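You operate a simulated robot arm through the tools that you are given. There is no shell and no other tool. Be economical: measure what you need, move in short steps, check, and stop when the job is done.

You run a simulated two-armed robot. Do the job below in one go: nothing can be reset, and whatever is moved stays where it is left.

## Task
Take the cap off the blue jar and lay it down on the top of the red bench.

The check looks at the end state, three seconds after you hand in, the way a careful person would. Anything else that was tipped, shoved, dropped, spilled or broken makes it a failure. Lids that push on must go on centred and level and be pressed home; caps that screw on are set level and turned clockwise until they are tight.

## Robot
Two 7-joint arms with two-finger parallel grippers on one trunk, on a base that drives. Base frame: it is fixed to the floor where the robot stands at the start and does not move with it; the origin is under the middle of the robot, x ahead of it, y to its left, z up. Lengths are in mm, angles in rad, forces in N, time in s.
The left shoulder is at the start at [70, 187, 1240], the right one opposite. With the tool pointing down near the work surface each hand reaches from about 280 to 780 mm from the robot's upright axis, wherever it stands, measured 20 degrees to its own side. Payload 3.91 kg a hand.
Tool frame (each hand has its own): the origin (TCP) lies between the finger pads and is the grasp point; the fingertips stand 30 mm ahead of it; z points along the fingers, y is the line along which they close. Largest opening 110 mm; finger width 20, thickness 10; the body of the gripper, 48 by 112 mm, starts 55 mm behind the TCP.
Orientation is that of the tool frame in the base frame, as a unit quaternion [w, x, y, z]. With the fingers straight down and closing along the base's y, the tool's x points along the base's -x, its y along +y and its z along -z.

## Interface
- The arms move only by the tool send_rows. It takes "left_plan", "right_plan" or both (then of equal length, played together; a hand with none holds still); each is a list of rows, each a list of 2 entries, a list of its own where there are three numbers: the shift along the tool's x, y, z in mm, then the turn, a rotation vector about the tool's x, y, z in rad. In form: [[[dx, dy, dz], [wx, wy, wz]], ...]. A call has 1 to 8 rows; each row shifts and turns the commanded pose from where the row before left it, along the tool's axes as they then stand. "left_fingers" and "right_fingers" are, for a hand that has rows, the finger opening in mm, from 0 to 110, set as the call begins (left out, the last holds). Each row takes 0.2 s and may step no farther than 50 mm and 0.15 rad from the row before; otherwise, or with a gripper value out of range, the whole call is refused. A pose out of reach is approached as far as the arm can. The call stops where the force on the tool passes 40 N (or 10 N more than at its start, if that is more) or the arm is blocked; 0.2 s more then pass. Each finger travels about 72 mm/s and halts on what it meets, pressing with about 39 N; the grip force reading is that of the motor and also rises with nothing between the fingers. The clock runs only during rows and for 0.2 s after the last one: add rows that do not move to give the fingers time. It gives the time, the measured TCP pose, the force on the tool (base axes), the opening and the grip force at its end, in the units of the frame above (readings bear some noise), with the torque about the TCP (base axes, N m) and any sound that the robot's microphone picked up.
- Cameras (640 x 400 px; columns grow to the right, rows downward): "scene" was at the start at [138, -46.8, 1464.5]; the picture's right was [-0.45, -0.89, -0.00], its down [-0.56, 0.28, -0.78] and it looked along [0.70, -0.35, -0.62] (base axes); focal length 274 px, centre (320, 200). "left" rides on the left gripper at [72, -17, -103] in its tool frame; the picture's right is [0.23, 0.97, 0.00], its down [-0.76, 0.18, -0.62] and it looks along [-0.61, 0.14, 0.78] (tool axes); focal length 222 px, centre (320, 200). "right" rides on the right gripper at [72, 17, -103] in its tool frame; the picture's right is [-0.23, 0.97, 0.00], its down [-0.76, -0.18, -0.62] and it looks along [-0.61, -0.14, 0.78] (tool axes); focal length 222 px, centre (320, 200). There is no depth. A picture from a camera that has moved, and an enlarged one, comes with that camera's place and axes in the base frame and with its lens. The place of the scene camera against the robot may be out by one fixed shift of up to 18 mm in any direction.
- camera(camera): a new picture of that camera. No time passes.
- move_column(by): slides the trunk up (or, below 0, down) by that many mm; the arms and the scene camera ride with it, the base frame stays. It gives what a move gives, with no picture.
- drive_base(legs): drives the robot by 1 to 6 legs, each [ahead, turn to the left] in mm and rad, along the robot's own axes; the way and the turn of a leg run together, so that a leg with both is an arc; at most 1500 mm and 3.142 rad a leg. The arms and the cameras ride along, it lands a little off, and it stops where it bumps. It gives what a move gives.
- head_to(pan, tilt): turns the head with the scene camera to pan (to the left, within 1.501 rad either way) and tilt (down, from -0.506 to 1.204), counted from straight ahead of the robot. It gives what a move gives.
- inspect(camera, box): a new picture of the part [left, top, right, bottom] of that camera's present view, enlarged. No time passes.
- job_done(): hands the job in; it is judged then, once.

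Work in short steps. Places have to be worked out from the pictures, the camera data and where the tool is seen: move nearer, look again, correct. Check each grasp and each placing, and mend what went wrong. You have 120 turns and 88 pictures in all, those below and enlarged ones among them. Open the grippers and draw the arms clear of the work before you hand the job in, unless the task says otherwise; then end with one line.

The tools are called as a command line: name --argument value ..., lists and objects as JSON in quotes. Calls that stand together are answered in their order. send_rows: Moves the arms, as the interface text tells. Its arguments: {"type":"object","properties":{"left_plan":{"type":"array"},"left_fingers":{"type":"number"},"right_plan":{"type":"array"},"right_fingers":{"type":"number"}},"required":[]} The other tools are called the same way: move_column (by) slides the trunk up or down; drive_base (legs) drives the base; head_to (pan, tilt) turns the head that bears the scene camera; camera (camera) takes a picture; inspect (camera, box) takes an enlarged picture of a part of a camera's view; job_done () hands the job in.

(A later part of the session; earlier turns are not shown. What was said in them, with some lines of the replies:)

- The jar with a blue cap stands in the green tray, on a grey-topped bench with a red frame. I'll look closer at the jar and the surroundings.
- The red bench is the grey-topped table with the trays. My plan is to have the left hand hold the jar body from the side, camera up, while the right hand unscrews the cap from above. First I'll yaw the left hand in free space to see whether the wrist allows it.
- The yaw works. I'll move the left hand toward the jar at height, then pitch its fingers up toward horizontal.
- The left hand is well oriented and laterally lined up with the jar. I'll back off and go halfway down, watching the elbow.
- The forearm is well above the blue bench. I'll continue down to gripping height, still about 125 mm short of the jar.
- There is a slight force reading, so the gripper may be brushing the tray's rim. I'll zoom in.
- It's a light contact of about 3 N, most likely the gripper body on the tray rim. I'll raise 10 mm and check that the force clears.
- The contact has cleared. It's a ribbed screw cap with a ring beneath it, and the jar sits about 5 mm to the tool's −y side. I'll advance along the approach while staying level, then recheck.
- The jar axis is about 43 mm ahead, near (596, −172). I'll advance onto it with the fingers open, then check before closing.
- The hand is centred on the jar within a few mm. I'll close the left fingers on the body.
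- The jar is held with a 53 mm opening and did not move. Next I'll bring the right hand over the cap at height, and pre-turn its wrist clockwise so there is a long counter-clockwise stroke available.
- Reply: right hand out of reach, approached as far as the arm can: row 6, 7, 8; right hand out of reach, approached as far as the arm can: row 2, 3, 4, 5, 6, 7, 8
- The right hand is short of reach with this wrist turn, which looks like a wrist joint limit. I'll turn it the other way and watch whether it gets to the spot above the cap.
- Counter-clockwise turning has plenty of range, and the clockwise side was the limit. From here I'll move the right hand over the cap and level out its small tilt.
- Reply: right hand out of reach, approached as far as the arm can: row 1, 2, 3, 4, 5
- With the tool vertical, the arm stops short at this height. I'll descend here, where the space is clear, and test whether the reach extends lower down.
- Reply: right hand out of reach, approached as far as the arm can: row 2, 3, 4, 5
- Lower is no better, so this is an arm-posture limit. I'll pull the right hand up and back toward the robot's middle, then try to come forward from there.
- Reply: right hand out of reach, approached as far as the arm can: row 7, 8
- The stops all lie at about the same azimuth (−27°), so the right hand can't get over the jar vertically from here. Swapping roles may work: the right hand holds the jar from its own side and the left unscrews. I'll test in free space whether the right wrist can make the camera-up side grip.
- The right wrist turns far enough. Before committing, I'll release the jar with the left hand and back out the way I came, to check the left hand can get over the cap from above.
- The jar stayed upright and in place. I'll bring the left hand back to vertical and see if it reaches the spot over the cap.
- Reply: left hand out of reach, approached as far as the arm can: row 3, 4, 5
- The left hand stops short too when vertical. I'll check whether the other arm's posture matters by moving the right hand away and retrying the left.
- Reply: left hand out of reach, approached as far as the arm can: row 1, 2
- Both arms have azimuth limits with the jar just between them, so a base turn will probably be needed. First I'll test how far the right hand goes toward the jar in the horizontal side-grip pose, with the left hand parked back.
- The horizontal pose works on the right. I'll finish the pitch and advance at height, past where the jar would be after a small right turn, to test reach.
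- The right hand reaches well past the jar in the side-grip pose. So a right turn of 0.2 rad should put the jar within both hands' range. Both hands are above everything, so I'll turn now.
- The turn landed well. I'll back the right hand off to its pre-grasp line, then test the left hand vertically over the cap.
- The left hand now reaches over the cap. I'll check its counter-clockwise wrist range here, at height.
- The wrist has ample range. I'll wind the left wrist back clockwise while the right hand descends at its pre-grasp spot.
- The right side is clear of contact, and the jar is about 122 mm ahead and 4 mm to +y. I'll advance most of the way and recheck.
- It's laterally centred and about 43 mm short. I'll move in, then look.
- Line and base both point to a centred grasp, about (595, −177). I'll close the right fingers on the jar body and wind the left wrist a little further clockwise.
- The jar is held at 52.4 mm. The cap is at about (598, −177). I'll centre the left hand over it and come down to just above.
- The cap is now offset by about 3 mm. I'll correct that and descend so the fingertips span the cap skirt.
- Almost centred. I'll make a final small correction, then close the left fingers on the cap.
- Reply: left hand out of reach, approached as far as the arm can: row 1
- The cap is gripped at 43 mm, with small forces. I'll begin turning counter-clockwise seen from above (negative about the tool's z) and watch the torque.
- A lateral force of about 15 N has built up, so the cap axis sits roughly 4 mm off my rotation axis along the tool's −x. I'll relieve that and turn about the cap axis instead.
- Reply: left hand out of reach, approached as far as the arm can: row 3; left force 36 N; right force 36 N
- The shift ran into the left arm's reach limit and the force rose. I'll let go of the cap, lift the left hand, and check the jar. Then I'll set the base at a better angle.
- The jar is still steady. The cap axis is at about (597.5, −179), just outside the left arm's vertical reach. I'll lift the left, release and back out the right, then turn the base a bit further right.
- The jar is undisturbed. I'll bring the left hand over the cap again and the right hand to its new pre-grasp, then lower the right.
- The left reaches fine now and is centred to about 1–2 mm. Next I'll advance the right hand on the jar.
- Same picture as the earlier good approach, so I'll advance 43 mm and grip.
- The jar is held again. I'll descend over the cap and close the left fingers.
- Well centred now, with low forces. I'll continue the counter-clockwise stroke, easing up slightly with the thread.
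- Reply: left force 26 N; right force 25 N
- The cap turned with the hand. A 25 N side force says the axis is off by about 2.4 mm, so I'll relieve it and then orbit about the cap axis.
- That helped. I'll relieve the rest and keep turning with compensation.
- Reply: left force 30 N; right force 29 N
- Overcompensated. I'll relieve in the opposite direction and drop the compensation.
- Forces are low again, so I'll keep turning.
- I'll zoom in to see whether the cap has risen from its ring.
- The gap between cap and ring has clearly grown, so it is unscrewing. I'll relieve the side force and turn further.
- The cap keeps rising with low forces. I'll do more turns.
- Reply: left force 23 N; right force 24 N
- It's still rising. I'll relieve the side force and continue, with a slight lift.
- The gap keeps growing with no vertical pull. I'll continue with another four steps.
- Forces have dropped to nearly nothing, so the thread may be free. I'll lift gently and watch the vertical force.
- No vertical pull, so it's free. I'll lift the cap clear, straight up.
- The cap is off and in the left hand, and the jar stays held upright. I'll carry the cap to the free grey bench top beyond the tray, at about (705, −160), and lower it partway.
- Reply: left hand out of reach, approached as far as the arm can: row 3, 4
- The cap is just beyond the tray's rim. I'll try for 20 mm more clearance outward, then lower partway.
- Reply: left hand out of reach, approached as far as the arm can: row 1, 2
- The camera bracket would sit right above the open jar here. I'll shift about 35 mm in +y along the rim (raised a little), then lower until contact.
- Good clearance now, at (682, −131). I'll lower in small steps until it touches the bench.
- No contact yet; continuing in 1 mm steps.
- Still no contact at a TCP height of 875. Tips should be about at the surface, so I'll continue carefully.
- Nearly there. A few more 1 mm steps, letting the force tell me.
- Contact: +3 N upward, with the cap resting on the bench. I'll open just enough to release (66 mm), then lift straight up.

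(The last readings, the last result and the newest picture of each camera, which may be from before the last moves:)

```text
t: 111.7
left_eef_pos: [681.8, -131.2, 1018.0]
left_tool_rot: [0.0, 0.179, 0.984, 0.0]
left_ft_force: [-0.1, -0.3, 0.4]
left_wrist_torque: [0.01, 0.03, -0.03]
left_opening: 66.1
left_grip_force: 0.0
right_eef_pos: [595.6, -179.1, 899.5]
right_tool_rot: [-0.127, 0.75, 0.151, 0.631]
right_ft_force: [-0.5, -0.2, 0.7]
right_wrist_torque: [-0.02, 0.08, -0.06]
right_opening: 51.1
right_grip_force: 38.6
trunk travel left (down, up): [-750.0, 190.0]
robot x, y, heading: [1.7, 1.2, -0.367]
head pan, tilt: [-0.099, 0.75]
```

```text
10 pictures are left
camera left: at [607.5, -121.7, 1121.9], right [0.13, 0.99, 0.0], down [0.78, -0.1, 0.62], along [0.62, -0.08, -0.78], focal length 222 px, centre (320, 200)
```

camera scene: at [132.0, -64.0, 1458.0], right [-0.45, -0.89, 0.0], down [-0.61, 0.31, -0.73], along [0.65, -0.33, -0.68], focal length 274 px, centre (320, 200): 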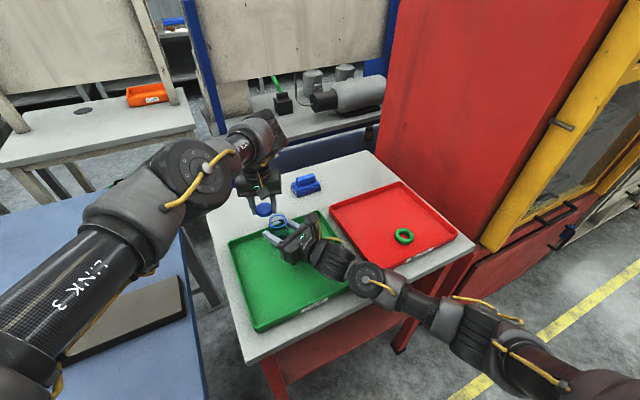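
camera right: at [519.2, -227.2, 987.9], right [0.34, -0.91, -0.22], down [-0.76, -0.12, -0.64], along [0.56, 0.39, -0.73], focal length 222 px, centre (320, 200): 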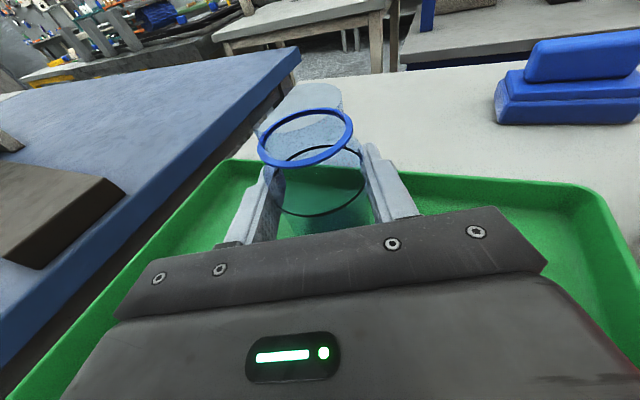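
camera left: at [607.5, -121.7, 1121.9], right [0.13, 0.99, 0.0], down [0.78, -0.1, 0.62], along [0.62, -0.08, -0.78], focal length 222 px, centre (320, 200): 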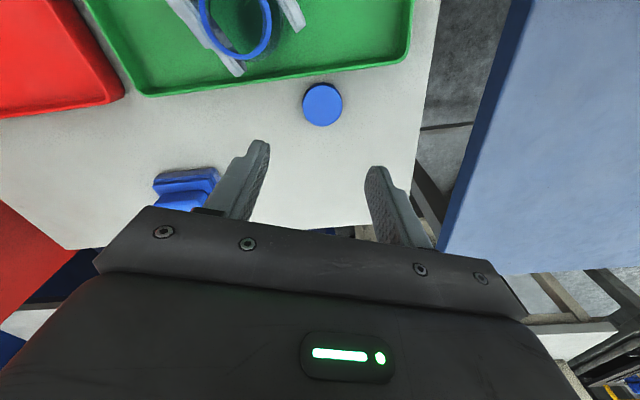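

The cap lies flat on the bench top. Now I'll release the jar with the right hand and back out the way it came.

send_rows --right_fingers 110 --right_plan '[[[0, 0, 0], [0, 0, 0]], [[0, 0, 0], [0, 0, 0]], [[0, 0, 0], [0, 0, 0]], [[0, 0, 0], [0, 0, 0]]]'

send_rows --right_plan '[[[-1.5, 0, -21], [0, 0, 0]], [[-1.5, 0, -21], [0, 0, 0]], [[-3, 0, -21], [0, 0, 0]], [[-3, 0, -21], [0, 0, 0]], [[-3, 0, -21], [0, 0, 0]], [[-3, 0, -21], [0, 0, 0]]]'

send_rows --right_plan '[[[30, 0, 0], [0, 0, 0]], [[30, 0, 0], [0, 0, 0]], [[30, 0, 0], [0, 0, 0]], [[30, 0, 0], [0, 0, 0]], [[30, 0, 0], [0, 0, 0]]]' --left_plan '[[[20, 0, -35], [0, 0, 0]], [[20, 0, -35], [0, 0, 0]], [[30, 10, -20], [0, 0, 0]], [[30, 10, 0], [0, 0, 0]], [[30, 10, 0], [0, 0, 0]]]' --left_fingers 110

camera --camera "scene"

camera --camera "right"

```text
t: 112.7
left_eef_pos: [681.2, -131.7, 1018.3]
left_tool_rot: [0.0, 0.178, 0.984, 0.0]
left_ft_force: [-0.1, 0.6, 0.1]
left_wrist_torque: [0.0, -0.01, -0.01]
left_opening: 65.9
left_grip_force: 0.0
right_eef_pos: [596.1, -178.4, 900.1]
right_tool_rot: [-0.127, 0.75, 0.151, 0.631]
right_ft_force: [0.7, 0.3, 0.4]
right_wrist_torque: [-0.01, -0.02, -0.02]
right_opening: 109.9
right_grip_force: 0.0
trunk travel left (down, up): [-750.0, 190.0]
robot x, y, heading: [-1.0, 0.9, -0.371]
head pan, tilt: [-0.099, 0.75]
```

```text
t: 114.1
left_eef_pos: [681.4, -132.1, 1019.9]
left_tool_rot: [0.0, 0.177, 0.984, 0.001]
left_ft_force: [-0.1, -0.5, 0.4]
left_wrist_torque: [-0.03, 0.01, -0.01]
left_opening: 66.0
left_grip_force: 0.1
right_eef_pos: [477.7, -227.3, 904.4]
right_tool_rot: [-0.127, 0.75, 0.151, 0.632]
right_ft_force: [0.4, 0.6, 0.5]
right_wrist_torque: [0.02, 0.02, 0.0]
right_opening: 110.1
right_grip_force: 0.0
trunk travel left (down, up): [-750.0, 190.0]
robot x, y, heading: [1.5, 0.3, -0.374]
head pan, tilt: [-0.099, 0.75]
```

```text
t: 115.3
left_eef_pos: [568.2, -55.6, 1108.5]
left_tool_rot: [0.001, 0.178, 0.984, 0.0]
left_ft_force: [0.4, 1.0, 0.0]
left_wrist_torque: [-0.01, 0.0, 0.0]
left_opening: 110.1
left_grip_force: 0.1
right_eef_pos: [503.3, -215.0, 1052.8]
right_tool_rot: [-0.126, 0.75, 0.151, 0.631]
right_ft_force: [0.7, 0.7, 0.1]
right_wrist_torque: [0.01, -0.03, -0.02]
right_opening: 109.9
right_grip_force: 0.1
trunk travel left (down, up): [-750.0, 190.0]
robot x, y, heading: [0.7, -0.4, -0.37]
head pan, tilt: [-0.099, 0.75]
```

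```text
9 pictures are left
camera scene: at [131.2, -62.6, 1458.0], right [-0.45, -0.89, 0.0], down [-0.61, 0.31, -0.73], along [0.65, -0.33, -0.68], focal length 274 px, centre (320, 200)
```

scene: 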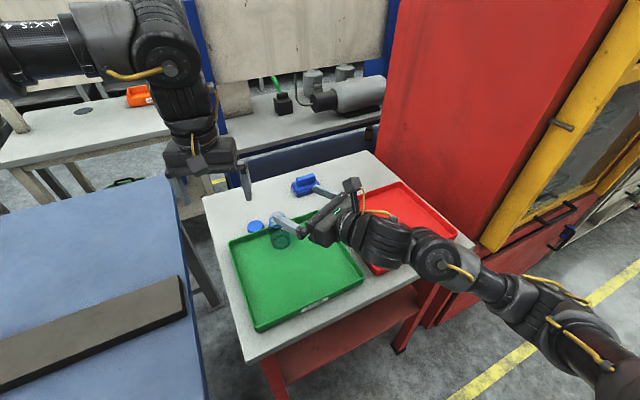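

```text
8 pictures are left
camera right: at [427.0, -264.4, 1141.6], right [0.34, -0.91, -0.22], down [-0.76, -0.12, -0.64], along [0.56, 0.39, -0.73], focal length 222 px, centre (320, 200)
```

right: 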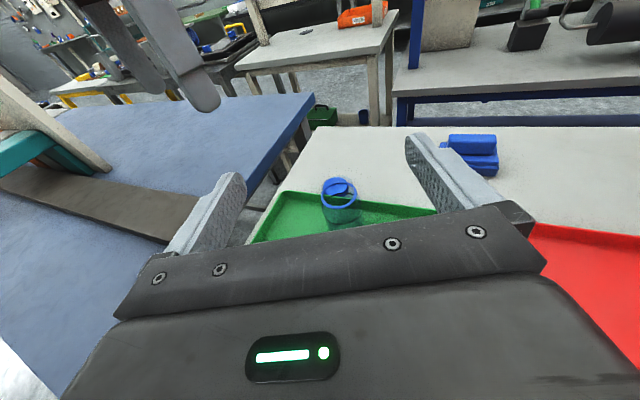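

All is standing. I'll draw the right hand back and out of the way, then take a final look.

send_rows --right_plan '[[[30, 0, -15], [0, 0, 0]], [[30, 0, -15], [0, 0, 0]], [[0, 35, -15], [0, 0, 0]], [[0, 35, 0], [0, 0, 0]], [[0, 35, 0], [0, 0, 0]], [[0, 0, 0], [0, 0, 0]]]'

inspect --camera "scene" --box '[190, 140, 490, 340]'

inspect --camera "scene" --box '[220, 190, 330, 260]'

```text
t: 116.7
left_eef_pos: [569.5, -57.0, 1108.6]
left_tool_rot: [0.0, 0.178, 0.984, 0.001]
left_ft_force: [0.6, -0.2, -1.0]
left_wrist_torque: [-0.02, -0.02, -0.01]
left_opening: 110.0
left_grip_force: 0.0
right_eef_pos: [512.5, -327.5, 1120.7]
right_tool_rot: [-0.127, 0.75, 0.151, 0.631]
right_ft_force: [0.5, -0.4, 0.1]
right_wrist_torque: [0.0, -0.02, -0.01]
right_opening: 109.9
right_grip_force: 0.1
trunk travel left (down, up): [-750.0, 190.0]
robot x, y, heading: [-3.0, 2.0, -0.372]
head pan, tilt: [-0.099, 0.75]
```

```text
2.00 times, centred on (340, 240) of scene
camera zoom: at [131.3, -64.0, 1458.0], right [-0.45, -0.89, 0.0], down [-0.61, 0.31, -0.73], along [0.65, -0.33, -0.68], focal length 547 px, centre (280, 120)
```

zoom: 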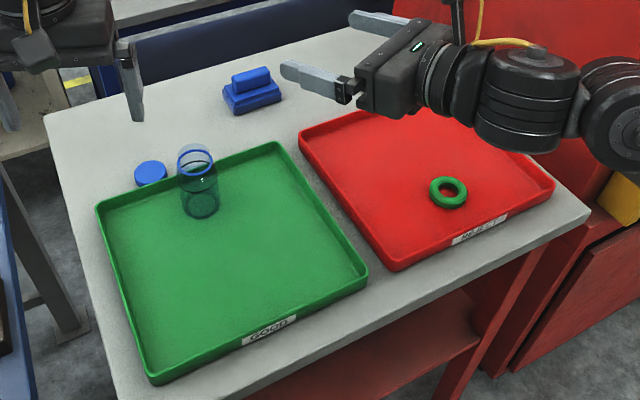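

```text
5.71 times, centred on (275, 225) of scene
camera zoom: at [131.3, -64.0, 1458.0], right [-0.45, -0.89, 0.0], down [-0.61, 0.31, -0.73], along [0.65, -0.33, -0.68], focal length 1564 px, centre (577, 57)
```

zoom: 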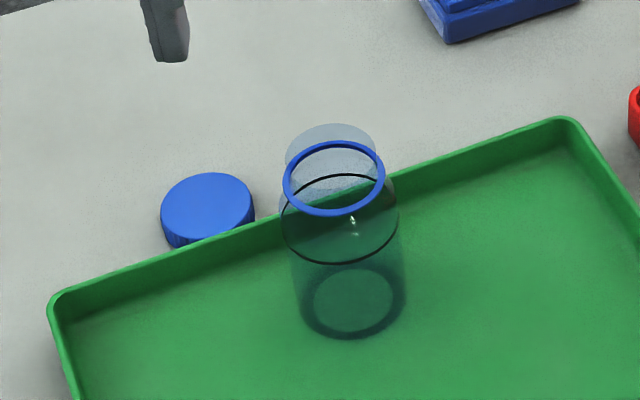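

The cap lies flat on the bench top just beyond the tray. The jar stands upright in its tray, nothing else was disturbed, and both hands are open and clear. Handing in.

job_done

```text
The job is handed in.
```

I unscrewed the cap from the blue jar and laid it flat on the red bench's grey top, just beyond the green tray. The jar is still upright in its tray, and both hands are open and clear.
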